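You operate a simulated robot arm through the tools that you are given. There is no shell and no other tool. Be economical: measure what you need, move in short steps, check, and stop when the job is done.

Carry out the task below with a simulated two-armed robot. There is one attempt and no reset: what you move stays moved.

JOB
Pick up the socket wrench from the top of the red cart with one hand, pass it to the other hand and put it on the top of the low stand. Shut the upper black drawer. Put the 40 mm stub flange from the top of the steel bench in the grey kit tray there and the 50 mm stub flange on the gasket sheet there. Turn the black dial to 20 Nm. Put the warming head on the low shelf of the green cart. Fetch the gap gauge and set it on the low shelf of the steel bench. Shut the upper blue drawer. Any order will do. Set down upright: socket wrench, warming head.
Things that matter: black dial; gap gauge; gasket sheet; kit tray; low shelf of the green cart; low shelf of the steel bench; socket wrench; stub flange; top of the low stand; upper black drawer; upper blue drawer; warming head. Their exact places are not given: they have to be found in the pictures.

It is judged by the outcome, as a careful person would: the job done as asked, and still so three seconds after it is handed in. It fails if anything else is knocked over, pushed out of place, dropped, spilled or broken. Flat cloth is picked up by pressing the open fingertips on it (5 to 10 N) and closing them slowly along it; thin cloth reads only 2 to 8 mm in the jaws.

ROBOT AND FRAMES
Two 7-joint arms with two-finger parallel grippers on one trunk, on a base that drives. Base frame: it is fixed to the floor where the robot stands at the start and does not move with it; the origin is under the middle of the robot, x ahead of it, y to its left, z up. Units: m, rad, N and s.
The left shoulder is at the start at [0.07, 0.163, 1.095], the right one opposite. With the tool pointing down near the work surface each hand reaches from about 0.38 to 0.88 m from the robot's upright axis, wherever it stands, measured 20 degrees to its own side. Places, roughly: black dial [0.2, 1.3, 0.9]; gap gauge [1.25, 1.25, 0.75]; gasket sheet (13x13x1 cm) [0.6, 1.6, 0.9]; kit tray [1, 1.75, 0.75]; low shelf of the green cart [2.2, 1.6, 0.2]; low shelf of the steel bench [0.8, 1.5, 0.2]; stub flange [0.5, 1.5, 1]; top of the low stand [-0.7, -2.1, 0.4]; upper black drawer [0.7, 0.2, 0.7]; upper blue drawer [1.3, 1.1, 0.7]; warming head (9x9x12 cm) [1.3, 1.5, 0.9]. Payload 3.43 kg a hand.
Tool frame (each hand has its own): the origin (TCP) lies between the finger pads and is the grasp point; the fingertips stand 0.034 m ahead of it; z points along the fingers, y is the line along which they close. Largest opening 0.128 m; finger width 0.024, thickness 0.012; the body of the gripper, 0.048 by 0.13 m, starts 0.096 m behind the TCP.
Orientation is that of the tool frame in the base frame, as a unit quaternion [w, x, y, z]. With the fingers straight down and closing along the base's y, the tool's x points along the base's -x, its y along +y and its z along -z.

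CONTROLS
- The arms move only by the tool send_rows. It takes "left_rows", "right_rows" or both (then of equal length, played together; a hand with none holds still); each is one flat list of numbers, 7 for each row, row after row: the shift along the tool's x, y, z in units of 40 mm (1.0 is 40 mm), then the turn, a rotation vector about the tool's x, y, z in units of 5 degrees (1.0 is 5 degrees), then the opening, from 0 (shut) to 1 (fully open). In form: [dx, dy, dz, wx, wy, wz, grip, dx, dy, dz, wx, wy, wz, grip, ...]. A call has 1 to 8 rows; each row shifts and turns the commanded pose from where the row before left it, along the tool's axes as they then stand. A call with a number of a shift or a turn outside -1 to 1 is refused whole. Each row takes 0.2 s and may step no farther than 0.05 m and 0.15 rad from the row before; otherwise, or with a gripper value out of range, the whole call is refused. A pose out of reach is approached as far as the arm can. The call stops where the force on the tool passes 40 N (or 10 N more than at its start, if that is more) or the arm is blocked; 0.2 s more then pass. Each finger travels about 0.153 m/s and halts on what it meets, pressing with about 29 N; the grip force reading is that of the motor and also rises with nothing between the fingers. The clock runs only during rows and for 0.2 s after the last one: add rows that do not move to give the fingers time. It gives the time, the measured TCP pose, the force on the tool (base axes), the opening and the grip force at its end, in the units of the frame above (readings bear some noise), with the torque about the TCP (base axes, N m) and any sound that the robot's microphone picked up.
- Cameras (640 x 400 px; columns grow to the right, rows downward): "scene" is now at [0.1383, 0.0035, 1.3242]; the picture's right is [0.05, -1.00, 0.00], its down [-0.57, -0.03, -0.82] and it looks along [0.82, 0.04, -0.57] (base axes); focal length 260 px, centre (320, 200). "left" rides on the left gripper at [0.076, 0.011, -0.16] in its tool frame; the picture's right is [-0.15, 0.99, 0.00], its down [-0.88, -0.13, -0.46] and it looks along [-0.45, -0.07, 0.89] (tool axes); focal length 234 px, centre (320, 200). "right" rides on the right gripper at [0.076, -0.011, -0.16] in its tool frame; the picture's right is [0.15, 0.99, 0.00], its down [-0.88, 0.13, -0.46] and it looks along [-0.45, 0.07, 0.89] (tool axes); focal length 234 px, centre (320, 200).
- snapshot(camera): a new picture of that camera. It takes no simulated time.
- lift_body(by): slides the trunk up (or, below 0, down) by that many m; the arms and the scene camera ride with it, the base frame stays. It gives what a move gives, with no picture.
- steer(legs): drives the robot by 1 to 6 legs, each [ahead, left, turn to the left] in m, m and rad, along the robot's own axes; the way and the turn of a leg run together, so that a leg with both is an arc; at most 1.5 m and 3.142 rad a leg. The arms and the cameras ride along, it lands a little off, and it stops where it bumps. It gives what a move gives.
- aim_head(pan, tilt): turns the head with the scene camera to pan (to the left, within 1.501 rad either way) and tilt (down, from -0.506 to 1.204), counted from straight ahead of the robot. It gives what a move gives.
- measure_at(camera, pixels): for up to 12 pixels [column, row] of the newest picture of that camera ("zoom" is the newest enlarged one), the place [x, y, z] in the base frame of the surface seen there, good to about 0.003 m. It takes no simulated time.
- inspect(camera, box): a new picture of the part [left, top, right, bottom] of that camera's present view, enlarged. It takes no simulated time.
- job_done(): hands the job in; it is judged then, once.

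Go step by step. Measure first, check grasps and placings, and put right what went wrong. The budget is 138 turns and 172 pictures, counting those below and the enlarged ones. Unless the task says otherwise, let go and move clear before handing in.

The tools are called by a JSON object that holds its "fn" and its "kwargs". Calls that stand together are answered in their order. send_rows: Moves the arms, as the interface text tells. Its arguments: {"type":"object","properties":{"left_rows":{"type":"array"},"right_rows":{"type":"array"}},"required":[]} The other tools are called the same way: lift_body (by) slides the trunk up or down; steer (legs) drives the base; aim_head (pan, tilt) turns the head that bears the scene camera; snapshot (camera) takes a picture; measure_at (camera, pixels) gives the place of the surface under pixels of a picture; inspect (camera, box) takes an enlarged picture of a part of a camera's view; job_done () hands the job in.

At the start:

```text
time: 0.0
left_eef_pos: [0.4463, 0.2695, 1.1478]
left_tool_rot: [-0.001, 0.0, 1.0, 0.0]
left_force: [0.0, -0.3, -0.3]
left_wrist_torque: [0.0, -0.04, -0.03]
left_gripper_width: 0.128
left_gripper_force: 0.0
right_eef_pos: [0.5129, -0.0935, 1.1293]
right_tool_rot: [-0.001, 0.0, 1.0, 0.0]
right_force: [-0.6, 0.1, 0.5]
right_wrist_torque: [-0.04, -0.02, 0.02]
right_gripper_width: 0.128
right_gripper_force: 0.0
trunk travel left (down, up): [-0.575, 0.365]
robot x, y, heading: [0.0008, -0.0006, -0.002]
head pan, tilt: [0.047, 0.602]
```

scene: 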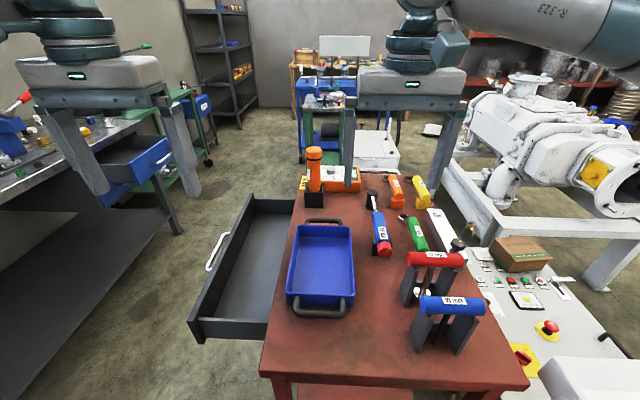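
right: 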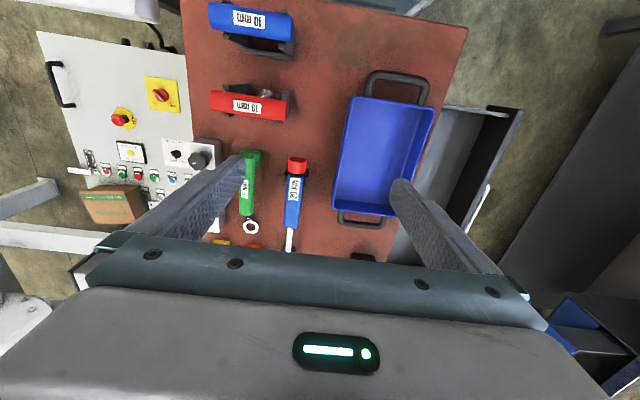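
left: 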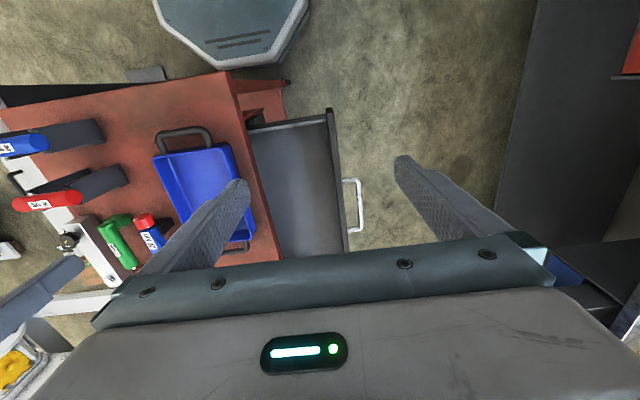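

The scene shows the red cart ahead with an open black drawer on its left side, and the steel bench at left with an open blue drawer. I'll inspect the cart top and look left.

{"fn": "inspect", "kwargs": {"camera": "scene", "box": [260, 140, 540, 390]}}

{"fn": "aim_head", "kwargs": {"pan": 0.9, "tilt": 0.5}}

{"fn": "snapshot", "kwargs": {"camera": "scene"}}

```text
1.60 times, centred on (400, 265) of scene
```

zoom: 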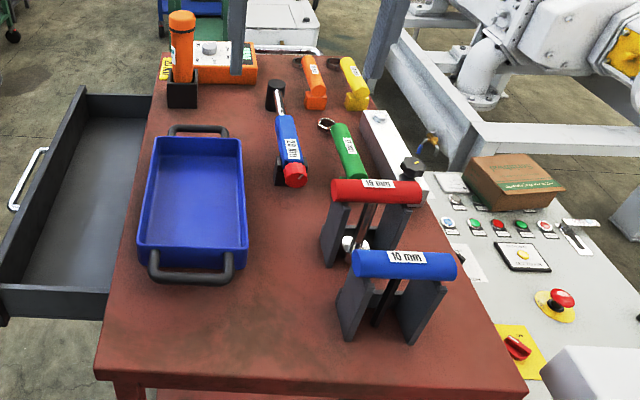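

```text
time: 1.2
left_eef_pos: [0.4462, 0.2708, 1.147]
left_tool_rot: [0.001, 0.001, 1.0, 0.0]
left_force: [-1.1, 0.4, -0.2]
left_wrist_torque: [0.01, -0.01, -0.02]
left_gripper_width: 0.128
left_gripper_force: 0.1
right_eef_pos: [0.5131, -0.0931, 1.1309]
right_tool_rot: [0.0, -0.001, 1.0, 0.0]
right_force: [-0.1, 0.0, -0.6]
right_wrist_torque: [0.01, 0.01, 0.01]
right_gripper_width: 0.1281
right_gripper_force: 0.0
trunk travel left (down, up): [-0.575, 0.365]
robot x, y, heading: [-0.0034, 0.0018, -0.001]
head pan, tilt: [0.901, 0.499]
```

```text
167 pictures are left
```

scene: 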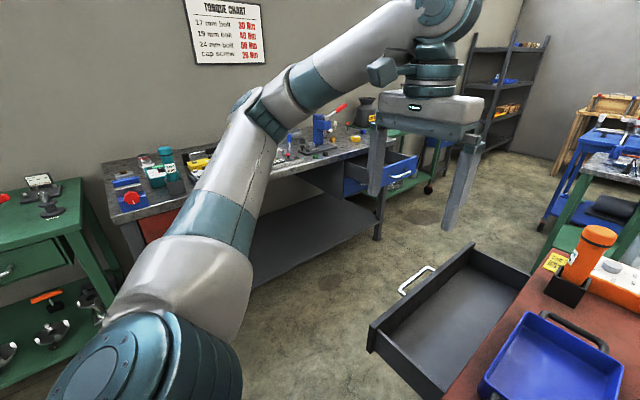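

I need to tell which object on the cart is the socket wrench, so I look back at the cart and read the labels.

{"fn": "aim_head", "kwargs": {"pan": 0.0, "tilt": 0.7}}

{"fn": "inspect", "kwargs": {"camera": "scene", "box": [290, 120, 450, 220]}}

{"fn": "inspect", "kwargs": {"camera": "scene", "box": [380, 190, 540, 320]}}

{"fn": "snapshot", "kwargs": {"camera": "scene"}}

```text
time: 2.4
left_eef_pos: [0.4455, 0.2699, 1.147]
left_tool_rot: [0.0, -0.001, 1.0, 0.0]
left_force: [0.2, 0.1, 1.1]
left_wrist_torque: [0.02, 0.0, -0.02]
left_gripper_width: 0.1281
left_gripper_force: 0.0
right_eef_pos: [0.5133, -0.094, 1.1303]
right_tool_rot: [0.0, 0.0, 1.0, 0.001]
right_force: [0.5, -0.7, -0.1]
right_wrist_torque: [0.0, 0.0, -0.03]
right_gripper_width: 0.1283
right_gripper_force: 0.2
trunk travel left (down, up): [-0.575, 0.365]
robot x, y, heading: [0.0006, 0.0057, -0.003]
head pan, tilt: [0.0, 0.7]
```

```text
4.00 times, centred on (370, 170) of scene
```

zoom: 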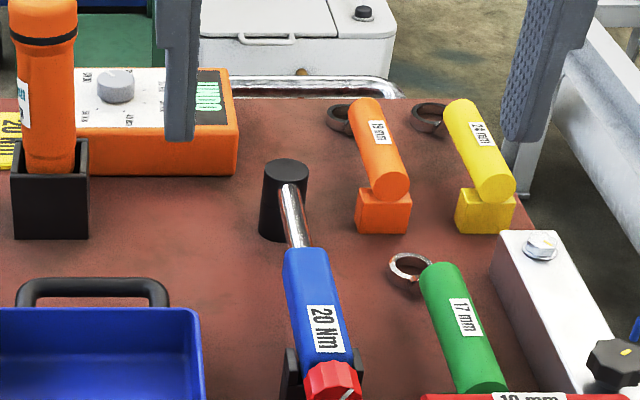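

```text
3.08 times, centred on (460, 255) of scene
```

zoom: 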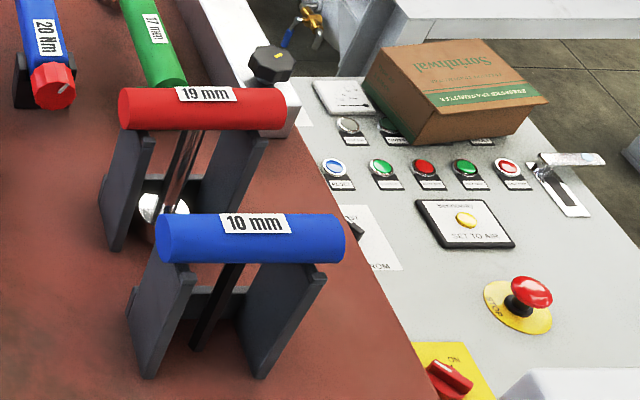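

```text
164 pictures are left
```

scene: 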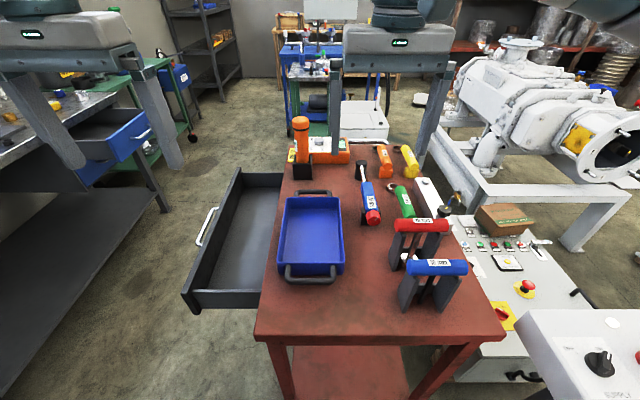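

The red "19 mm" T-handle has a chrome shaft with a socket, so it is the likely socket wrench; the blue 10 mm is a hex key. I measure it and look from the right hand camera.

{"fn": "inspect", "kwargs": {"camera": "right", "box": [180, 0, 340, 130]}}

{"fn": "inspect", "kwargs": {"camera": "scene", "box": [370, 190, 490, 320]}}

{"fn": "measure_at", "kwargs": {"camera": "scene", "pixels": [[396, 225], [447, 228], [420, 223], [410, 258], [404, 268], [437, 266], [408, 265], [465, 266], [262, 305], [502, 335], [193, 312], [275, 312]]}}

```text
3.08 times, centred on (260, 65) of right
```

zoom: 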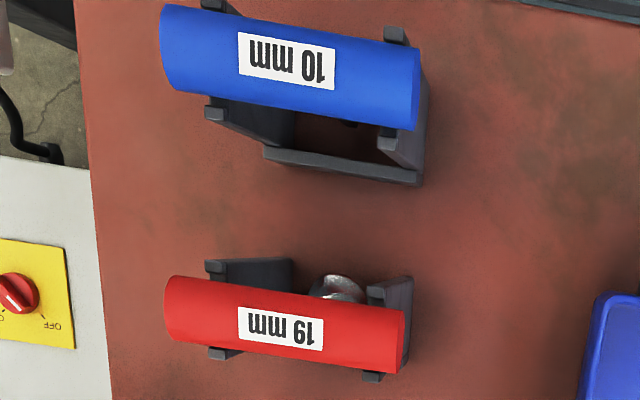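

```text
3.08 times, centred on (430, 255) of scene
```

zoom: 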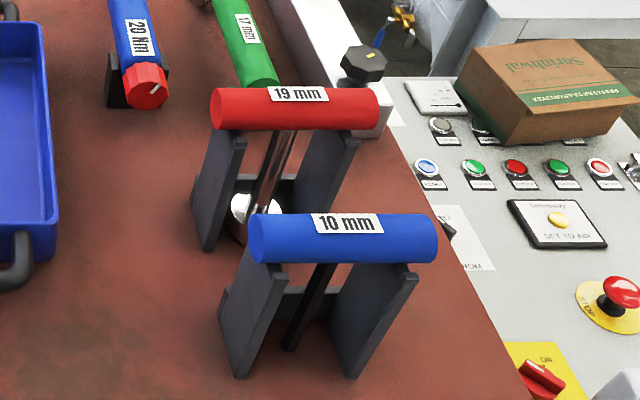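

```text
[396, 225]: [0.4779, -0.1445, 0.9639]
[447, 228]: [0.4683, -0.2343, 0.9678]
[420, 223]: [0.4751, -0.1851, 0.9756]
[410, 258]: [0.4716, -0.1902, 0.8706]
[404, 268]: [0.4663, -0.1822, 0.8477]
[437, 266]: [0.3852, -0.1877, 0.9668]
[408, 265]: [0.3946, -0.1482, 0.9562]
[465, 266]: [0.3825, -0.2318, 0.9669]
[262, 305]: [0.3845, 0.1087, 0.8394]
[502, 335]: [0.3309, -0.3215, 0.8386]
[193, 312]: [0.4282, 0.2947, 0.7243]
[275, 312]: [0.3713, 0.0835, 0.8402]
```

The red wrench handle runs along y at about (0.473, -0.19, 0.96). Before moving, I look toward the low stand behind on the right and at the bench on the left.

{"fn": "aim_head", "kwargs": {"pan": -1.5, "tilt": 0.35}}

{"fn": "snapshot", "kwargs": {"camera": "scene"}}

{"fn": "aim_head", "kwargs": {"pan": 1.5, "tilt": 0.35}}

{"fn": "snapshot", "kwargs": {"camera": "scene"}}

```text
time: 4.0
left_eef_pos: [0.4461, 0.2698, 1.1483]
left_tool_rot: [-0.001, 0.0, 1.0, -0.001]
left_force: [0.1, 0.0, -0.3]
left_wrist_torque: [0.02, 0.02, -0.02]
left_gripper_width: 0.128
left_gripper_force: 0.0
right_eef_pos: [0.5134, -0.0943, 1.1294]
right_tool_rot: [0.0, -0.001, 1.0, 0.0]
right_force: [1.2, -0.2, -1.1]
right_wrist_torque: [0.01, -0.02, 0.02]
right_gripper_width: 0.1279
right_gripper_force: 0.1
trunk travel left (down, up): [-0.575, 0.365]
robot x, y, heading: [0.0023, -0.0064, 0.0]
head pan, tilt: [-1.499, 0.351]
```

```text
161 pictures are left
```

scene: 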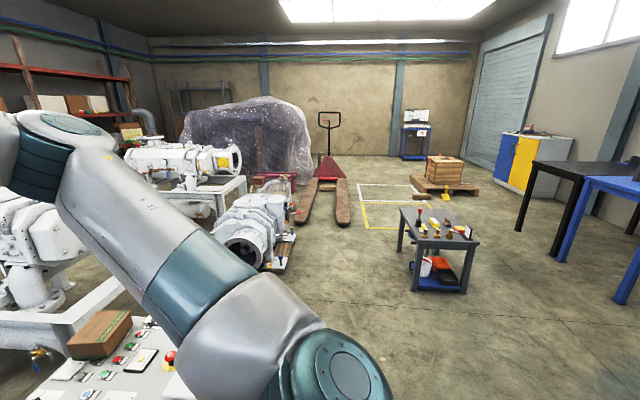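

```text
time: 6.6
left_eef_pos: [0.4454, 0.2706, 1.1481]
left_tool_rot: [0.0, 0.0, 1.0, 0.001]
left_force: [0.1, 0.2, 0.3]
left_wrist_torque: [-0.01, -0.02, -0.03]
left_gripper_width: 0.1279
left_gripper_force: 0.0
right_eef_pos: [0.512, -0.0935, 1.1294]
right_tool_rot: [0.0, 0.0, 1.0, 0.0]
right_force: [0.7, -0.1, 0.2]
right_wrist_torque: [-0.02, -0.02, -0.02]
right_gripper_width: 0.1281
right_gripper_force: 0.1
trunk travel left (down, up): [-0.575, 0.365]
robot x, y, heading: [-0.0011, 0.0035, -0.001]
head pan, tilt: [1.499, 0.351]
```

```text
160 pictures are left
```

scene: 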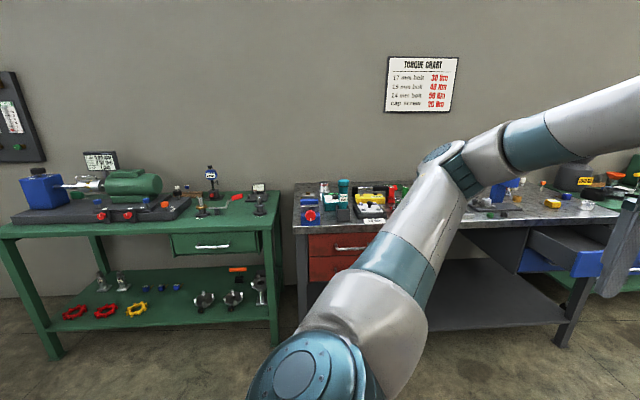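

The low stand shows at about (440,240) in the right view. I zoom on both regions to plan.

{"fn": "inspect", "kwargs": {"camera": "scene", "box": [290, 160, 450, 260]}}

{"fn": "inspect", "kwargs": {"camera": "scene", "box": [440, 160, 640, 285]}}

{"fn": "aim_head", "kwargs": {"pan": -1.5, "tilt": 0.35}}

{"fn": "inspect", "kwargs": {"camera": "scene", "box": [380, 180, 500, 300]}}

{"fn": "measure_at", "kwargs": {"camera": "zoom", "pixels": [[110, 120], [480, 230], [170, 230], [340, 130], [360, 260], [100, 130]]}}

```text
4.00 times, centred on (370, 210) of scene
```

zoom: 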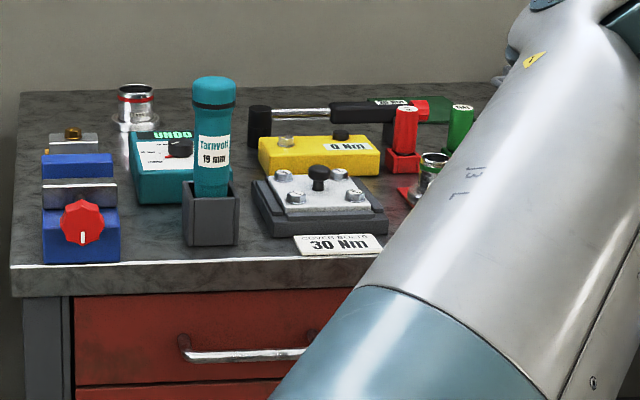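

```text
3.20 times, centred on (540, 222) of scene
```

zoom: 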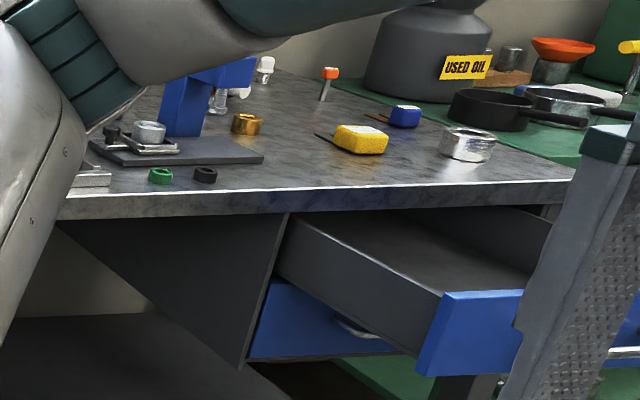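

```text
time: 9.2
left_eef_pos: [0.4465, 0.2705, 1.1476]
left_tool_rot: [0.0, 0.0, 1.0, 0.0]
left_force: [0.2, 0.4, 0.4]
left_wrist_torque: [-0.01, 0.0, 0.01]
left_gripper_width: 0.1279
left_gripper_force: 0.0
right_eef_pos: [0.513, -0.093, 1.1302]
right_tool_rot: [0.001, 0.0, 1.0, 0.0]
right_force: [-0.6, 0.3, 0.3]
right_wrist_torque: [-0.02, 0.01, -0.01]
right_gripper_width: 0.1281
right_gripper_force: 0.1
trunk travel left (down, up): [-0.575, 0.365]
robot x, y, heading: [-0.0006, -0.0012, -0.002]
head pan, tilt: [-1.499, 0.351]
```

```text
3.33 times, centred on (440, 240) of scene
```

zoom: 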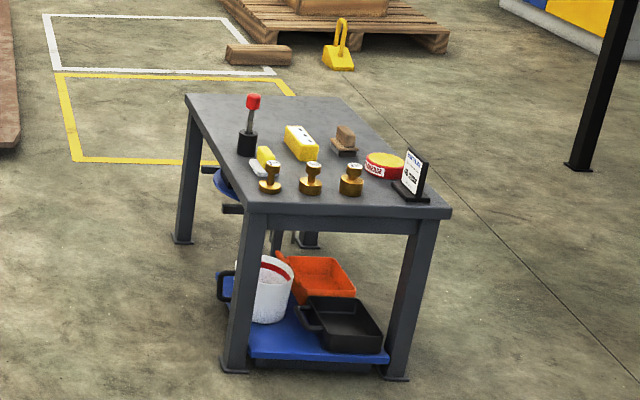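

```text
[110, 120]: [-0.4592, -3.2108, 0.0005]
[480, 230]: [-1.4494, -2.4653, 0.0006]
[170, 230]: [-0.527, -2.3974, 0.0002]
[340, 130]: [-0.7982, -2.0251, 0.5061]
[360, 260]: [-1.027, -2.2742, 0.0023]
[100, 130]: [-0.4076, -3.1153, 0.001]
```

The wrench will be picked by the right hand near its -y half, and later taken by the left hand tilted. I turn both hands so their fingers close across the handle.

{"fn": "send_rows", "kwargs": {"right_rows": [0, 0, 0, 0, 0, -1, 1, 0, 0, 0, 0, 0, -1, 1, 0, 0, 0, 0, 0, -1, 1, 0, 0, 0, 0, 0, -1, 1, 0, 0, 0, 0, 0, -1, 1, 0, 0, 0, 0, 0, -1, 1, 0, 0, 0, 0, 0, -1, 1, 0, 0, 0, 0, 0, -1, 1], "left_rows": [0, 0, 0, 0, 0, 1, 1, 0, 0, 0, 0, 0, 1, 1, 0, 0, 0, 0, 0, 1, 1, 0, 0, 0, 0, 0, 1, 1, 0, 0, 0, 0, 0, 1, 1, 0, 0, 0, 0, 0, 1, 1, 0, 0, 0, 0, 0, 1, 1, 0, 0, 0, 0, 0, 1, 1]}}

{"fn": "send_rows", "kwargs": {"right_rows": [0, 0, 0, 0, 0, -1, 1, 0, 0, 0, 0, 0, -1, 1, 0, 0, 0, 0, 0, -1, 1, 0, 0, 0, 0, 0, -1, 1, 0, 0, 0, 0, 0, -1, 1, 0, 0, 0, 0, 0, -1, 1, 0, 0, 0, 0, 0, -1, 1, 0, 0, 0, 0, 0, -1, 1], "left_rows": [0, 0, 0, 0, 0, 1, 1, 0, 0, 0, 0, 0, 1, 1, 0, 0, 0, 0, 0, 1, 1, 0, 0, 0, 0, 0, 1, 1, 0, 0, 0, 0, 0, 1, 1, 0, 0, 0, 0, 0, 1, 1, 0, 0, 0, 0, 0, 1, 1, 0, 0, 0, 0, 0, 1, 1]}}

{"fn": "send_rows", "kwargs": {"right_rows": [0, 0, 0, 0, 0, -0.8, 1, 0, 0, 0, 0, 0, 0, 1, 0, 0, 0, 0, 0, 0, 1], "left_rows": [0, 0, 0, 0, 0, 1, 1, 0, 0, 0, 0, 0, 1, 1, 0, 0, 0, 0, 0, 1, 1]}}

{"fn": "snapshot", "kwargs": {"camera": "right"}}

```text
time: 11.0
left_eef_pos: [0.4448, 0.2698, 1.148]
left_tool_rot: [0.0, 0.343, 0.94, 0.0]
left_force: [0.1, -0.9, 0.1]
left_wrist_torque: [0.0, 0.02, 0.01]
left_gripper_width: 0.128
left_gripper_force: 0.0
right_eef_pos: [0.5124, -0.0931, 1.1309]
right_tool_rot: [0.0, -0.342, 0.94, 0.0]
right_force: [0.5, -1.0, 0.1]
right_wrist_torque: [0.0, 0.02, -0.06]
right_gripper_width: 0.1278
right_gripper_force: 0.1
trunk travel left (down, up): [-0.575, 0.365]
robot x, y, heading: [-0.0005, 0.0029, 0.002]
head pan, tilt: [-1.499, 0.351]
```

```text
time: 12.8
left_eef_pos: [0.446, 0.2719, 1.1466]
left_tool_rot: [0.001, 0.644, 0.765, -0.001]
left_force: [0.3, 1.3, 0.6]
left_wrist_torque: [-0.02, -0.02, 0.03]
left_gripper_width: 0.1283
left_gripper_force: 0.1
right_eef_pos: [0.501, -0.0885, 1.127]
right_tool_rot: [0.0, -0.642, 0.766, -0.001]
right_force: [0.6, -0.3, 0.2]
right_wrist_torque: [-0.02, 0.0, -0.02]
right_gripper_width: 0.128
right_gripper_force: 0.1
right hand out of reach, approached as far as the arm can: row 8
trunk travel left (down, up): [-0.575, 0.365]
robot x, y, heading: [-0.0003, 0.0008, 0.002]
head pan, tilt: [-1.499, 0.351]
```

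```text
time: 13.6
left_eef_pos: [0.4453, 0.2713, 1.147]
left_tool_rot: [0.0, 0.737, 0.675, 0.0]
left_force: [0.6, -1.2, -0.5]
left_wrist_torque: [-0.03, -0.02, 0.01]
left_gripper_width: 0.1279
left_gripper_force: 0.0
right_eef_pos: [0.4831, -0.0828, 1.1227]
right_tool_rot: [0.0, -0.667, 0.745, 0.001]
right_force: [0.2, -0.3, 0.2]
right_wrist_torque: [-0.01, -0.02, 0.05]
right_gripper_width: 0.128
right_gripper_force: 0.1
right hand out of reach, approached as far as the arm can: row 1
trunk travel left (down, up): [-0.575, 0.365]
robot x, y, heading: [0.0005, 0.0022, -0.002]
head pan, tilt: [-1.499, 0.351]
```

```text
156 pictures are left
```

right: 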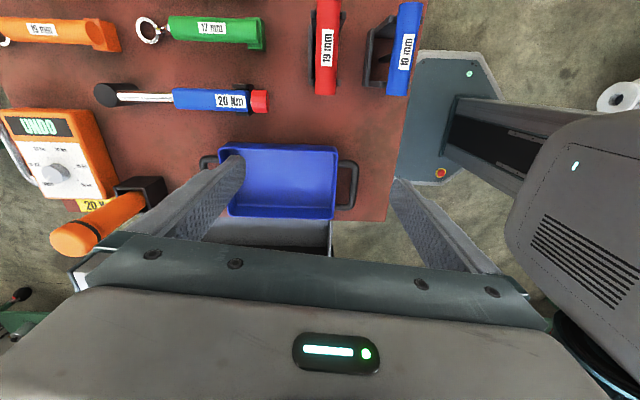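

The right hand turned well but slid a bit from its reach limit. I measure the wrench from this view.

{"fn": "inspect", "kwargs": {"camera": "right", "box": [270, 0, 430, 100]}}

{"fn": "measure_at", "kwargs": {"camera": "right", "pixels": [[327, 88], [329, 4], [318, 50], [336, 50], [327, 50], [307, 80], [345, 10]]}}

```text
4.00 times, centred on (350, 50) of right
```

zoom: 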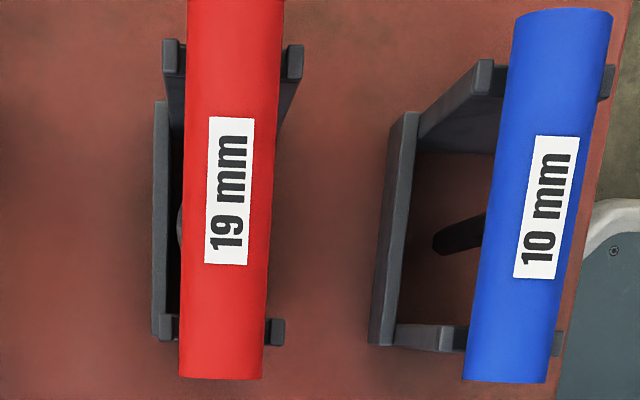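

```text
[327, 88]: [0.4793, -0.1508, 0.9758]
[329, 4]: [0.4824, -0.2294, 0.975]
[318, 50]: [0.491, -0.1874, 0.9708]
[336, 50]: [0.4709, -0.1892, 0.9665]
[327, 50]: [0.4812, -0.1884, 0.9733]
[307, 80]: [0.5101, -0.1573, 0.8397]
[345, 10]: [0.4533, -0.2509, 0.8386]
```

Handle centre is about (0.481,-0.19,0.961) running nearly along y. I move the right hand over its -y half at height and finish the rotation.

{"fn": "send_rows", "kwargs": {"right_rows": [0.95, 0.16, 0, 0, 0, 0, 1, 0.95, 0.16, 0, 0, 0, 0, 1, 0.95, 0.16, 0, 0, 0, 0, 1, 0, 0, 0, 0, 0, -0.8, 1, 0, 0, 0, 0, 0, -0.7, 1, 0, 0, 0, 0, 0, 0, 1]}}

{"fn": "snapshot", "kwargs": {"camera": "right"}}

```text
time: 15.0
left_eef_pos: [0.4457, 0.271, 1.1481]
left_tool_rot: [0.0, 0.737, 0.676, 0.0]
left_force: [-0.3, -0.6, -0.6]
left_wrist_torque: [0.0, 0.0, -0.01]
left_gripper_width: 0.128
left_gripper_force: 0.0
right_eef_pos: [0.4062, -0.1662, 1.1103]
right_tool_rot: [0.0, 0.716, -0.699, 0.0]
right_force: [-0.9, 0.1, -0.5]
right_wrist_torque: [0.0, -0.01, 0.0]
right_gripper_width: 0.1281
right_gripper_force: 0.0
right hand out of reach, approached as far as the arm can: row 1, 2, 3, 4, 5
trunk travel left (down, up): [-0.575, 0.365]
robot x, y, heading: [0.0003, -0.0015, 0.004]
head pan, tilt: [-1.499, 0.351]
```

```text
154 pictures are left
```

right: 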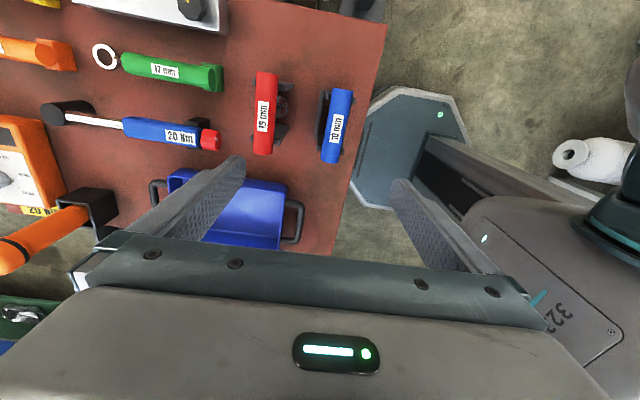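

The hand is short of the target ((0.406,-0.166) instead of (0.481,-0.205)); the arm is likely cramped at this height. I raise the trunk and bring the hand down relative to it.

{"fn": "lift_body", "kwargs": {"by": 0.12}}

{"fn": "send_rows", "kwargs": {"right_rows": [0, 0, 0.8, 0, 0, 0, 1, 0, 0, 0.8, 0, 0, 0, 1, 0, 0, 0.8, 0, 0, 0, 1, 0, 0, 0.8, 0, 0, 0, 1, 0, 0, 0, 0, 0, 0, 1]}}

```text
time: 16.5
left_eef_pos: [0.4462, 0.2707, 1.2683]
left_tool_rot: [-0.001, 0.737, 0.676, -0.001]
left_force: [0.1, -0.2, -1.1]
left_wrist_torque: [-0.02, -0.01, -0.02]
left_gripper_width: 0.1279
left_gripper_force: 0.2
right_eef_pos: [0.4076, -0.1657, 1.229]
right_tool_rot: [0.0, 0.716, -0.698, 0.0]
right_force: [-0.1, -0.3, -0.4]
right_wrist_torque: [-0.02, 0.0, -0.04]
right_gripper_width: 0.1278
right_gripper_force: 0.0
trunk travel left (down, up): [-0.695, 0.245]
robot x, y, heading: [-0.0015, -0.0016, 0.004]
head pan, tilt: [-1.499, 0.351]
```

```text
time: 17.7
left_eef_pos: [0.4447, 0.2705, 1.267]
left_tool_rot: [0.0, 0.737, 0.676, 0.0]
left_force: [-1.1, 0.5, 0.2]
left_wrist_torque: [-0.02, -0.03, -0.03]
left_gripper_width: 0.128
left_gripper_force: 0.0
right_eef_pos: [0.4044, -0.1649, 1.1012]
right_tool_rot: [-0.001, 0.715, -0.699, 0.001]
right_force: [0.2, 0.4, -1.1]
right_wrist_torque: [-0.01, -0.03, 0.0]
right_gripper_width: 0.128
right_gripper_force: 0.1
trunk travel left (down, up): [-0.695, 0.245]
robot x, y, heading: [-0.0006, -0.0009, 0.006]
head pan, tilt: [-1.499, 0.351]
```

Now it follows. I shift the hand over the wrench at the current height.

{"fn": "send_rows", "kwargs": {"right_rows": [0.52, -0.94, 0, 0, 0, 0, 1, 0.52, -0.94, 0, 0, 0, 0, 1, 0, 0, 0, 0, 0, 0, 1]}}

{"fn": "snapshot", "kwargs": {"camera": "right"}}

```text
time: 18.5
left_eef_pos: [0.4456, 0.2695, 1.2689]
left_tool_rot: [0.0, 0.737, 0.676, 0.0]
left_force: [-0.1, 0.3, -0.8]
left_wrist_torque: [0.0, 0.04, 0.02]
left_gripper_width: 0.1281
left_gripper_force: 0.0
right_eef_pos: [0.4188, -0.1668, 1.1032]
right_tool_rot: [-0.001, 0.714, -0.7, 0.0]
right_force: [0.3, -0.5, 0.4]
right_wrist_torque: [0.0, -0.01, 0.01]
right_gripper_width: 0.1281
right_gripper_force: 0.0
right hand out of reach, approached as far as the arm can: row 1, 2
trunk travel left (down, up): [-0.695, 0.245]
robot x, y, heading: [-0.0004, -0.0011, -0.001]
head pan, tilt: [-1.499, 0.351]
```

```text
153 pictures are left
```

right: 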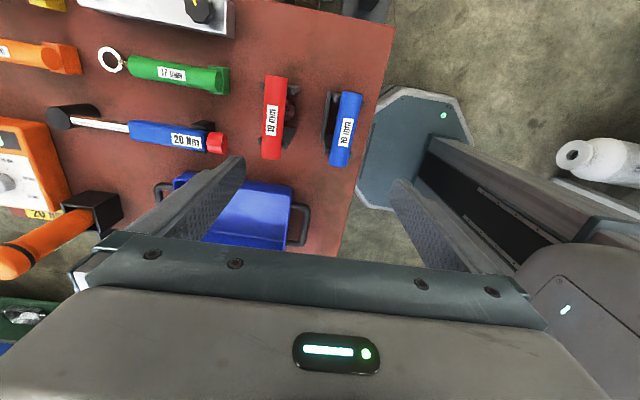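

The wrist roll is at its limit this way round, so I turn both hands half a turn the other way (right to +90°, left to -90°).

{"fn": "send_rows", "kwargs": {"right_rows": [0, 0, 0, 0, 0, 1, 1, 0, 0, 0, 0, 0, 1, 1, 0, 0, 0, 0, 0, 1, 1, 0, 0, 0, 0, 0, 1, 1, 0, 0, 0, 0, 0, 1, 1, 0, 0, 0, 0, 0, 1, 1, 0, 0, 0, 0, 0, 1, 1, 0, 0, 0, 0, 0, 1, 1], "left_rows": [0, 0, 0, 0, 0, -1, 1, 0, 0, 0, 0, 0, -1, 1, 0, 0, 0, 0, 0, -1, 1, 0, 0, 0, 0, 0, -1, 1, 0, 0, 0, 0, 0, -1, 1, 0, 0, 0, 0, 0, -1, 1, 0, 0, 0, 0, 0, -1, 1, 0, 0, 0, 0, 0, -1, 1]}}

{"fn": "send_rows", "kwargs": {"right_rows": [0, 0, 0, 0, 0, 1, 1, 0, 0, 0, 0, 0, 1, 1, 0, 0, 0, 0, 0, 1, 1, 0, 0, 0, 0, 0, 1, 1, 0, 0, 0, 0, 0, 1, 1, 0, 0, 0, 0, 0, 1, 1, 0, 0, 0, 0, 0, 1, 1, 0, 0, 0, 0, 0, 1, 1], "left_rows": [0, 0, 0, 0, 0, -1, 1, 0, 0, 0, 0, 0, -1, 1, 0, 0, 0, 0, 0, -1, 1, 0, 0, 0, 0, 0, -1, 1, 0, 0, 0, 0, 0, -1, 1, 0, 0, 0, 0, 0, -1, 1, 0, 0, 0, 0, 0, -1, 1, 0, 0, 0, 0, 0, -1, 1]}}

{"fn": "send_rows", "kwargs": {"right_rows": [0, 0, 0, 0, 0, 1, 1, 0, 0, 0, 0, 0, 1, 1, 0, 0, 0, 0, 0, 1, 1, 0, 0, 0, 0, 0, 1, 1, 0, 0, 0, 0, 0, 1, 1, 0, 0, 0, 0, 0, 1, 1, 0, 0, 0, 0, 0, 1, 1, 0, 0, 0, 0, 0, 1, 1], "left_rows": [0, 0, 0, 0, 0, -1, 1, 0, 0, 0, 0, 0, -1, 1, 0, 0, 0, 0, 0, -1, 1, 0, 0, 0, 0, 0, -1, 1, 0, 0, 0, 0, 0, -1, 1, 0, 0, 0, 0, 0, -1, 1, 0, 0, 0, 0, 0, -1, 1, 0, 0, 0, 0, 0, -1, 1]}}

{"fn": "send_rows", "kwargs": {"right_rows": [0, 0, 0, 0, 0, 1, 1, 0, 0, 0, 0, 0, 1, 1, 0, 0, 0, 0, 0, 1, 1, 0, 0, 0, 0, 0, 1, 1, 0, 0, 0, 0, 0, 1, 1, 0, 0, 0, 0, 0, 1, 1, 0, 0, 0, 0, 0, 1, 1, 0, 0, 0, 0, 0, 1, 1], "left_rows": [0, 0, 0, 0, 0, -1, 1, 0, 0, 0, 0, 0, -1, 1, 0, 0, 0, 0, 0, -1, 1, 0, 0, 0, 0, 0, -1, 1, 0, 0, 0, 0, 0, -1, 1, 0, 0, 0, 0, 0, -1, 1, 0, 0, 0, 0, 0, -1, 1, 0, 0, 0, 0, 0, -1, 1]}}

{"fn": "send_rows", "kwargs": {"right_rows": [0, 0, 0, 0, 0, 1, 1, 0, 0, 0, 0, 0, 1, 1, 0, 0, 0, 0, 0, 1, 1, 0, 0, 0, 0, 0, 1, 1, 0, 0, 0, 0, 0, 0, 1, 0, 0, 0, 0, 0, 0, 1], "left_rows": [0, 0, 0, 0, 0, -1, 1, 0, 0, 0, 0, 0, -1, 1, 0, 0, 0, 0, 0, -1, 1, 0, 0, 0, 0, 0, -1, 1, 0, 0, 0, 0, 0, -1, 1, 0, 0, 0, 0, 0, 0, 1]}}

{"fn": "snapshot", "kwargs": {"camera": "right"}}

```text
time: 20.3
left_eef_pos: [0.4456, 0.2707, 1.2679]
left_tool_rot: [0.0, 0.461, 0.888, 0.0]
left_force: [-0.5, -0.7, -0.7]
left_wrist_torque: [0.01, 0.01, 0.0]
left_gripper_width: 0.1278
left_gripper_force: 0.1
right_eef_pos: [0.4179, -0.1689, 1.1035]
right_tool_rot: [0.0, -0.432, 0.902, 0.0]
right_force: [0.0, 0.1, -0.5]
right_wrist_torque: [0.0, 0.08, 0.0]
right_gripper_width: 0.1279
right_gripper_force: 0.1
trunk travel left (down, up): [-0.695, 0.245]
robot x, y, heading: [-0.004, -0.0015, 0.001]
head pan, tilt: [-1.499, 0.351]
```

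```text
time: 22.1
left_eef_pos: [0.4459, 0.2706, 1.2675]
left_tool_rot: [0.0, 0.129, 0.992, 0.0]
left_force: [-0.2, 0.2, 0.1]
left_wrist_torque: [0.01, 0.0, 0.02]
left_gripper_width: 0.1282
left_gripper_force: 0.0
right_eef_pos: [0.4178, -0.1694, 1.1037]
right_tool_rot: [0.0, -0.098, 0.995, -0.001]
right_force: [0.3, -0.2, -1.2]
right_wrist_torque: [0.03, 0.02, -0.03]
right_gripper_width: 0.1278
right_gripper_force: 0.0
trunk travel left (down, up): [-0.695, 0.245]
robot x, y, heading: [-0.0006, -0.0013, 0.002]
head pan, tilt: [-1.499, 0.351]
```

```text
time: 23.9
left_eef_pos: [0.4463, 0.2708, 1.2661]
left_tool_rot: [0.0, -0.218, 0.976, 0.0]
left_force: [0.6, 0.0, -0.3]
left_wrist_torque: [0.01, 0.03, 0.0]
left_gripper_width: 0.128
left_gripper_force: 0.1
right_eef_pos: [0.4168, -0.1683, 1.103]
right_tool_rot: [0.0, 0.247, 0.969, -0.001]
right_force: [0.9, 0.6, -0.8]
right_wrist_torque: [-0.01, 0.01, 0.0]
right_gripper_width: 0.128
right_gripper_force: 0.1
trunk travel left (down, up): [-0.695, 0.245]
robot x, y, heading: [0.0017, -0.0009, -0.002]
head pan, tilt: [-1.499, 0.351]
```

```text
time: 25.7
left_eef_pos: [0.4451, 0.2709, 1.2684]
left_tool_rot: [0.0, -0.537, 0.843, 0.0]
left_force: [-0.4, -0.7, 0.6]
left_wrist_torque: [0.01, 0.03, -0.01]
left_gripper_width: 0.1279
left_gripper_force: 0.2
right_eef_pos: [0.4188, -0.1686, 1.1041]
right_tool_rot: [0.0, 0.565, 0.825, 0.001]
right_force: [-0.5, -0.1, -0.3]
right_wrist_torque: [0.03, -0.02, 0.0]
right_gripper_width: 0.1282
right_gripper_force: 0.1
trunk travel left (down, up): [-0.695, 0.245]
robot x, y, heading: [0.0004, -0.0008, -0.002]
head pan, tilt: [-1.499, 0.351]
```

```text
time: 27.1
left_eef_pos: [0.4471, 0.2703, 1.2667]
left_tool_rot: [0.0, 0.708, -0.706, 0.001]
left_force: [-0.9, -0.5, 0.4]
left_wrist_torque: [0.01, -0.04, 0.0]
left_gripper_width: 0.1281
left_gripper_force: 0.1
right_eef_pos: [0.4182, -0.1691, 1.1035]
right_tool_rot: [-0.001, 0.7, 0.714, 0.0]
right_force: [0.6, 0.2, -0.2]
right_wrist_torque: [0.03, 0.0, -0.01]
right_gripper_width: 0.1279
right_gripper_force: 0.0
trunk travel left (down, up): [-0.695, 0.245]
robot x, y, heading: [0.002, -0.0004, 0.001]
head pan, tilt: [-1.499, 0.351]
```

```text
152 pictures are left
```

right: 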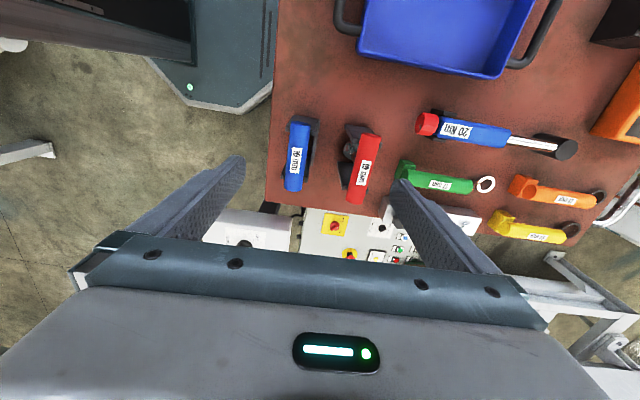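

Both hands are turned. I move the right hand over the wrench's -y half.

{"fn": "send_rows", "kwargs": {"right_rows": [-0.47, 0.79, 0, 0, 0, 0, 1, -0.47, 0.79, 0, 0, 0, 0, 1, 0, 0, 0.8, 0, 0, 0, 1, 0, 0, 0, 0, 0, 0, 1]}}

{"fn": "snapshot", "kwargs": {"camera": "right"}}

```text
time: 28.1
left_eef_pos: [0.4457, 0.2711, 1.2681]
left_tool_rot: [0.0, 0.707, -0.707, 0.0]
left_force: [0.0, -0.2, -0.1]
left_wrist_torque: [0.0, 0.01, 0.01]
left_gripper_width: 0.1279
left_gripper_force: 0.0
right_eef_pos: [0.4815, -0.2051, 1.0732]
right_tool_rot: [0.0, 0.698, 0.716, 0.001]
right_force: [0.6, 0.2, -0.6]
right_wrist_torque: [-0.03, 0.01, -0.02]
right_gripper_width: 0.1281
right_gripper_force: 0.1
trunk travel left (down, up): [-0.695, 0.245]
robot x, y, heading: [-0.0014, -0.0001, 0.004]
head pan, tilt: [-1.499, 0.351]
```

```text
151 pictures are left
```

right: 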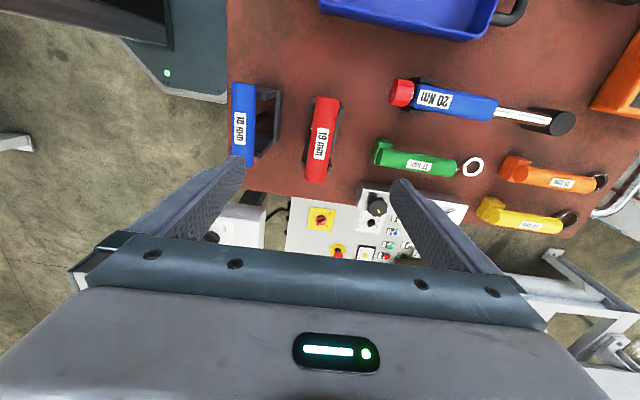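

The blue key sits close by, so I'll narrow the opening before descending. I measure the green tool, blue key and fork heights first.

{"fn": "measure_at", "kwargs": {"camera": "right", "pixels": [[382, 150], [390, 142], [253, 110], [278, 92], [322, 100], [318, 178], [321, 140], [336, 110], [303, 165]]}}

{"fn": "inspect", "kwargs": {"camera": "right", "box": [220, 70, 400, 200]}}

```text
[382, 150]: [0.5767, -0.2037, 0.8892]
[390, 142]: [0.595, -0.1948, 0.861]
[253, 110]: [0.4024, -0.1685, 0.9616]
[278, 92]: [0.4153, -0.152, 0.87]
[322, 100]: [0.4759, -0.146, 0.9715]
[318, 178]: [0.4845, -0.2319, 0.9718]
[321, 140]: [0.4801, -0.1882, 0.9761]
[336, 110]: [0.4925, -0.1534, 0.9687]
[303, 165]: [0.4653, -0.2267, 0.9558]
```

```text
3.08 times, centred on (310, 135) of right
```

zoom: 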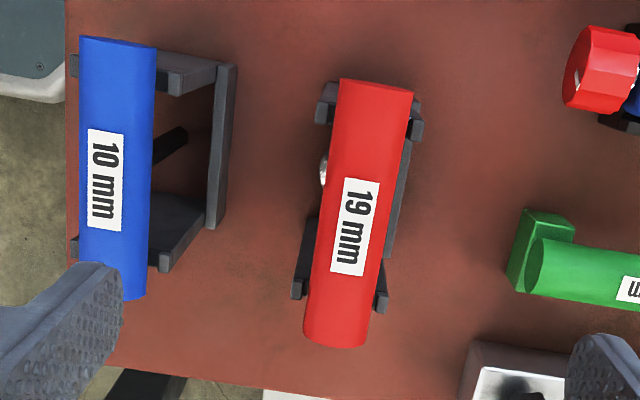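

The green tool and blue key stay clear with the opening at about 70 mm. I adjust, narrow and descend most of the way, then look.

{"fn": "send_rows", "kwargs": {"right_rows": [0.2, 0.03, 0, 0, 0, -0.5, 0.55, 0, 0, 0.5, 0, 0, 0, 0.55, 0, 0, 0.9, 0, 0, 0, 0.55, 0, 0, 0, 0, 0, 0, 0.55]}}

{"fn": "snapshot", "kwargs": {"camera": "right"}}

```text
time: 29.1
left_eef_pos: [0.4454, 0.2708, 1.2681]
left_tool_rot: [0.0, -0.707, 0.707, 0.001]
left_force: [0.6, 1.1, -0.1]
left_wrist_torque: [0.03, 0.0, 0.01]
left_gripper_width: 0.128
left_gripper_force: 0.0
right_eef_pos: [0.4839, -0.1958, 1.0153]
right_tool_rot: [0.002, 0.682, 0.731, 0.001]
right_force: [-0.7, 0.7, -0.1]
right_wrist_torque: [0.0, -0.02, 0.0]
right_gripper_width: 0.0703
right_gripper_force: 0.1
trunk travel left (down, up): [-0.695, 0.245]
robot x, y, heading: [-0.0012, -0.0007, -0.002]
head pan, tilt: [-1.499, 0.351]
```

```text
149 pictures are left
```

right: 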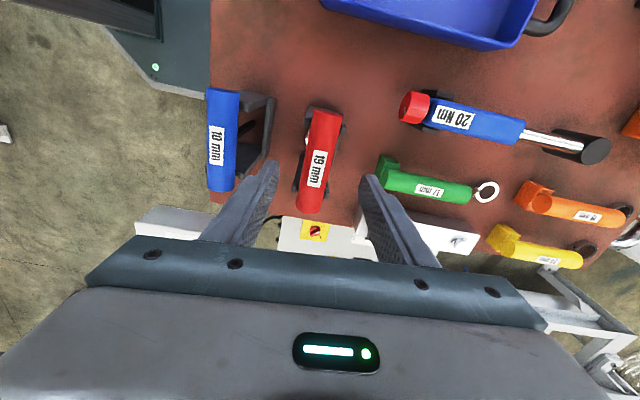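

The aim point (320,168) lies on the handle within a few mm. I shift slightly, descend to grip height and close.

{"fn": "send_rows", "kwargs": {"right_rows": [0, -0.1, 0.7, 0, 0, 0, 0.55, 0, 0, 0.7, 0, 0, 0, 0.55, 0, 0, 0, 0, 0, 0, 0.55]}}

{"fn": "snapshot", "kwargs": {"camera": "right"}}

{"fn": "send_rows", "kwargs": {"right_rows": [0, 0, 0, 0, 0, 0, 0.3, 0, 0, 0, 0, 0, 0, 0, 0, 0, 0, 0, 0, 0, 0, 0, 0, 0, 0, 0, 0, 0]}}

{"fn": "snapshot", "kwargs": {"camera": "right"}}

```text
time: 29.9
left_eef_pos: [0.4471, 0.2718, 1.2684]
left_tool_rot: [0.0, -0.707, 0.708, 0.0]
left_force: [0.3, 0.8, 0.3]
left_wrist_torque: [-0.02, -0.01, 0.0]
left_gripper_width: 0.1283
left_gripper_force: 0.1
right_eef_pos: [0.4807, -0.1954, 0.9604]
right_tool_rot: [0.0, 0.682, 0.731, 0.0]
right_force: [-0.6, -0.1, 0.4]
right_wrist_torque: [-0.01, 0.03, -0.01]
right_gripper_width: 0.0703
right_gripper_force: 0.0
trunk travel left (down, up): [-0.695, 0.245]
robot x, y, heading: [0.0011, -0.0039, -0.001]
head pan, tilt: [-1.499, 0.351]
```

```text
148 pictures are left
```

right: 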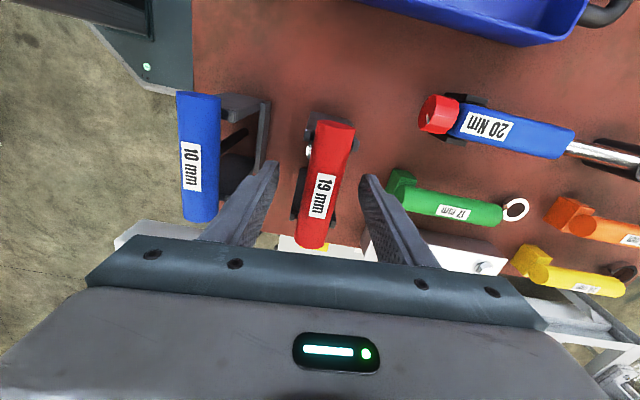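

```text
time: 30.9
left_eef_pos: [0.4469, 0.2704, 1.2664]
left_tool_rot: [0.0, 0.708, -0.706, 0.0]
left_force: [0.5, 0.6, -0.3]
left_wrist_torque: [-0.01, 0.05, 0.04]
left_gripper_width: 0.1279
left_gripper_force: 0.0
right_eef_pos: [0.4802, -0.197, 0.9602]
right_tool_rot: [0.0, 0.682, 0.731, -0.001]
right_force: [-0.1, -0.6, -0.2]
right_wrist_torque: [0.01, -0.02, 0.01]
right_gripper_width: 0.025
right_gripper_force: 29.5
trunk travel left (down, up): [-0.695, 0.245]
robot x, y, heading: [0.0032, 0.0011, -0.001]
head pan, tilt: [-1.499, 0.351]
```

```text
147 pictures are left
```

right: 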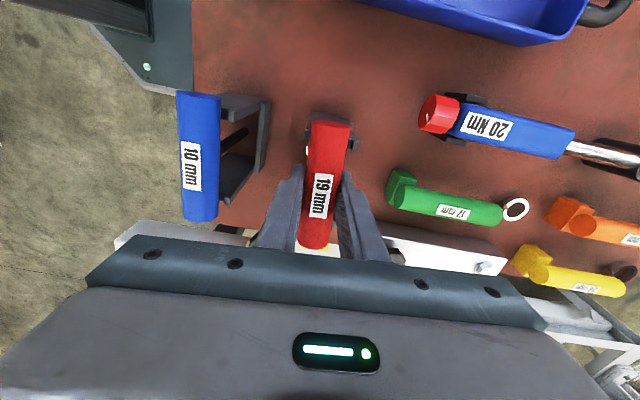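

The grip holds at 25 mm. I lift 8 cm and look to see whether the fork comes along.

{"fn": "send_rows", "kwargs": {"right_rows": [0, 0, -0.5, 0, 0, 0, 0, 0, 0, -0.7, 0, 0, 0, 0, 0, 0, -0.8, 0, 0, 0, 0, 0, 0, -1, 0, 0, 0, 0, 0, 0, -1, 0, 0, 0, 0, 0, 0, 0, 0, 0, 0, 0]}}

{"fn": "aim_head", "kwargs": {"pan": -0.2, "tilt": 0.7}}

{"fn": "snapshot", "kwargs": {"camera": "scene"}}

```text
time: 32.3
left_eef_pos: [0.4461, 0.2701, 1.2666]
left_tool_rot: [-0.001, -0.707, 0.707, 0.001]
left_force: [0.6, -0.3, -0.5]
left_wrist_torque: [0.03, 0.01, -0.02]
left_gripper_width: 0.1278
left_gripper_force: 0.1
right_eef_pos: [0.4815, -0.2006, 1.1197]
right_tool_rot: [0.0, 0.682, 0.731, -0.001]
right_force: [0.3, 0.4, -3.4]
right_wrist_torque: [0.01, 0.02, -0.01]
right_gripper_width: 0.0254
right_gripper_force: 28.6
trunk travel left (down, up): [-0.695, 0.245]
robot x, y, heading: [-0.0012, 0.0004, -0.005]
head pan, tilt: [-1.499, 0.351]
```

```text
time: 33.7
left_eef_pos: [0.4462, 0.2714, 1.2686]
left_tool_rot: [0.0, -0.707, 0.707, 0.001]
left_force: [0.8, 0.0, 0.8]
left_wrist_torque: [-0.02, 0.0, 0.01]
left_gripper_width: 0.1282
left_gripper_force: 0.0
right_eef_pos: [0.4812, -0.1999, 1.1173]
right_tool_rot: [0.0, 0.683, 0.731, 0.0]
right_force: [-0.6, -0.4, -3.2]
right_wrist_torque: [0.01, -0.02, 0.02]
right_gripper_width: 0.0254
right_gripper_force: 29.1
trunk travel left (down, up): [-0.695, 0.245]
robot x, y, heading: [-0.0006, 0.0004, -0.003]
head pan, tilt: [-0.201, 0.7]
```

```text
146 pictures are left
```

scene: 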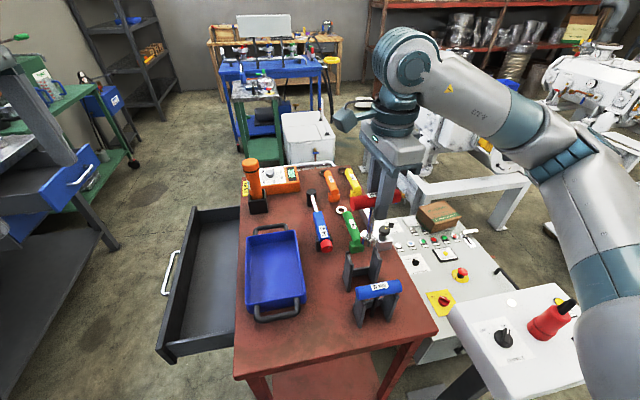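

The fork stays; only the T-wrench is held. I zoom on the wrench to see its foot.

{"fn": "inspect", "kwargs": {"camera": "scene", "box": [330, 140, 450, 260]}}

{"fn": "measure_at", "kwargs": {"camera": "zoom", "pixels": [[175, 325], [280, 300], [265, 330], [295, 330], [280, 345], [320, 200], [250, 340], [282, 365]]}}

```text
3.33 times, centred on (390, 200) of scene
```

zoom: 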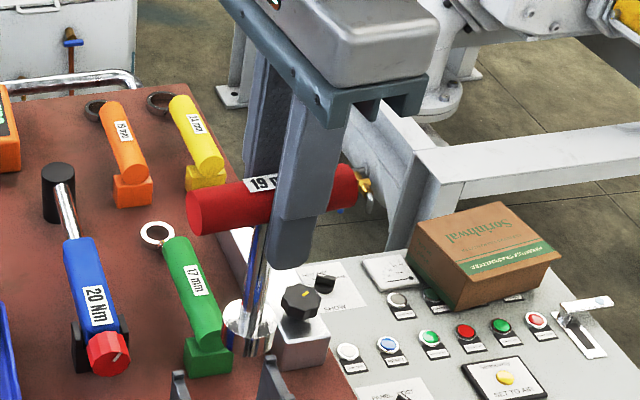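

```text
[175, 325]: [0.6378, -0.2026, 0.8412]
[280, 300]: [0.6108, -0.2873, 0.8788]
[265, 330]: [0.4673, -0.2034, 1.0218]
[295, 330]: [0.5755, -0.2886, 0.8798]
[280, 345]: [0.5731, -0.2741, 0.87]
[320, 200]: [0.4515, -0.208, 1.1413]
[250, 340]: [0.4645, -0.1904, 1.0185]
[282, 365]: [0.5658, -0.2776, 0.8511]
```

The wrench ends in a broad socket and can stand on it. For the handover I bring the right hand to (0.60,-0.02,1.12), and swing the left to point forward so it grips the handle's +y end above and below.

{"fn": "send_rows", "kwargs": {"right_rows": [0.856, 0.66, 0, 0, 0, 0, 0, 0.856, 0.66, 0, 0, 0, 0, 0, 0.856, 0.66, 0, 0, 0, 0, 0, 0.856, 0.66, 0, 0, 0, 0, 0, 0.856, 0.66, 0, 0, 0, 0, 0, 0, 0, 0, 0, 0, 0, 0, 0, 0, 0, 0, 0, 0, 0, 0, 0, 0, 0, 0, 0, 0], "left_rows": [0, 0, 0, 1, 0, 0, 1, 0, 0, 0, 1, 0, 0, 1, 0, 0, 0, 1, 0, 0, 1, 0, 0, 0, 1, 0, 0, 1, 0, 0, 0, 1, 0, 0, 1, 0, 0, 0, 1, 0, 0, 1, 0, 0, 0, 1, 0, 0, 1, 0, 0, 0, 1, 0, 0, 1]}}

{"fn": "send_rows", "kwargs": {"left_rows": [0, 0, 0, 1, 0, 0, 1, 0, 0, 0, 1, 0, 0, 1, 0, 0, 0, 1, 0, 0, 1, 0, 0, 0, 1, 0, 0, 1, 0, 0, 0, 1, 0, 0, 1, 0, 0, 0, 1, 0, 0, 1, 0, 0, 0, 1, 0, 0, 1, 0, 0, 0, 0, 0, 0, 1]}}

{"fn": "aim_head", "kwargs": {"pan": 0.2, "tilt": 0.5}}

{"fn": "snapshot", "kwargs": {"camera": "scene"}}

```text
time: 35.5
left_eef_pos: [0.4449, 0.2713, 1.2677]
left_tool_rot: [-0.242, 0.664, -0.664, 0.243]
left_force: [0.6, -0.1, 0.0]
left_wrist_torque: [-0.01, 0.0, -0.01]
left_gripper_width: 0.1281
left_gripper_force: 0.0
right_eef_pos: [0.5997, -0.0162, 1.1186]
right_tool_rot: [-0.001, 0.683, 0.731, 0.0]
right_force: [0.3, 0.6, -2.6]
right_wrist_torque: [-0.03, 0.0, -0.02]
right_gripper_width: 0.0251
right_gripper_force: 29.2
trunk travel left (down, up): [-0.695, 0.245]
robot x, y, heading: [0.0024, 0.0021, -0.003]
head pan, tilt: [-0.201, 0.7]
```

```text
time: 37.3
left_eef_pos: [0.5314, 0.2859, 1.3532]
left_tool_rot: [-0.43, 0.561, -0.561, 0.43]
left_force: [0.1, -0.8, 0.8]
left_wrist_torque: [0.0, -0.01, -0.01]
left_gripper_width: 0.1281
left_gripper_force: 0.0
left hand out of reach, approached as far as the arm can: row 1, 2, 3, 4, 5, 6, 7
right_eef_pos: [0.5992, -0.0177, 1.1193]
right_tool_rot: [-0.001, 0.682, 0.731, 0.0]
right_force: [0.2, 0.0, -1.8]
right_wrist_torque: [-0.02, 0.01, -0.02]
right_gripper_width: 0.0252
right_gripper_force: 29.1
trunk travel left (down, up): [-0.695, 0.245]
robot x, y, heading: [0.0024, 0.0024, 0.001]
head pan, tilt: [-0.201, 0.7]
```

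```text
time: 38.2
left_eef_pos: [0.5335, 0.2869, 1.353]
left_tool_rot: [-0.429, 0.562, -0.561, 0.43]
left_force: [0.2, -0.1, -0.6]
left_wrist_torque: [0.03, -0.02, 0.01]
left_gripper_width: 0.1279
left_gripper_force: 0.0
right_eef_pos: [0.5988, -0.0168, 1.1187]
right_tool_rot: [0.0, 0.683, 0.731, 0.0]
right_force: [1.0, 0.1, -2.2]
right_wrist_torque: [-0.03, 0.0, -0.01]
right_gripper_width: 0.0251
right_gripper_force: 29.0
trunk travel left (down, up): [-0.695, 0.245]
robot x, y, heading: [0.0017, -0.0005, -0.001]
head pan, tilt: [0.201, 0.499]
```

```text
144 pictures are left
```

scene: 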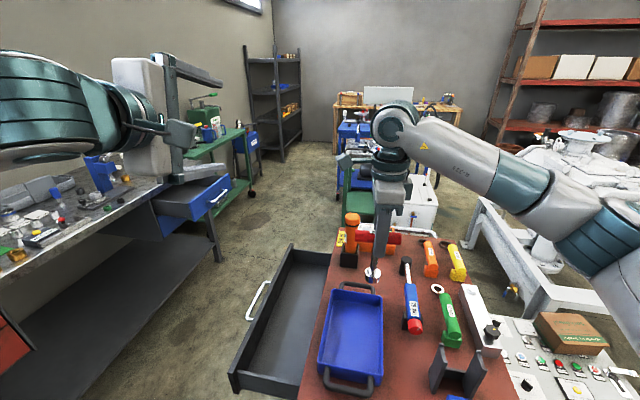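

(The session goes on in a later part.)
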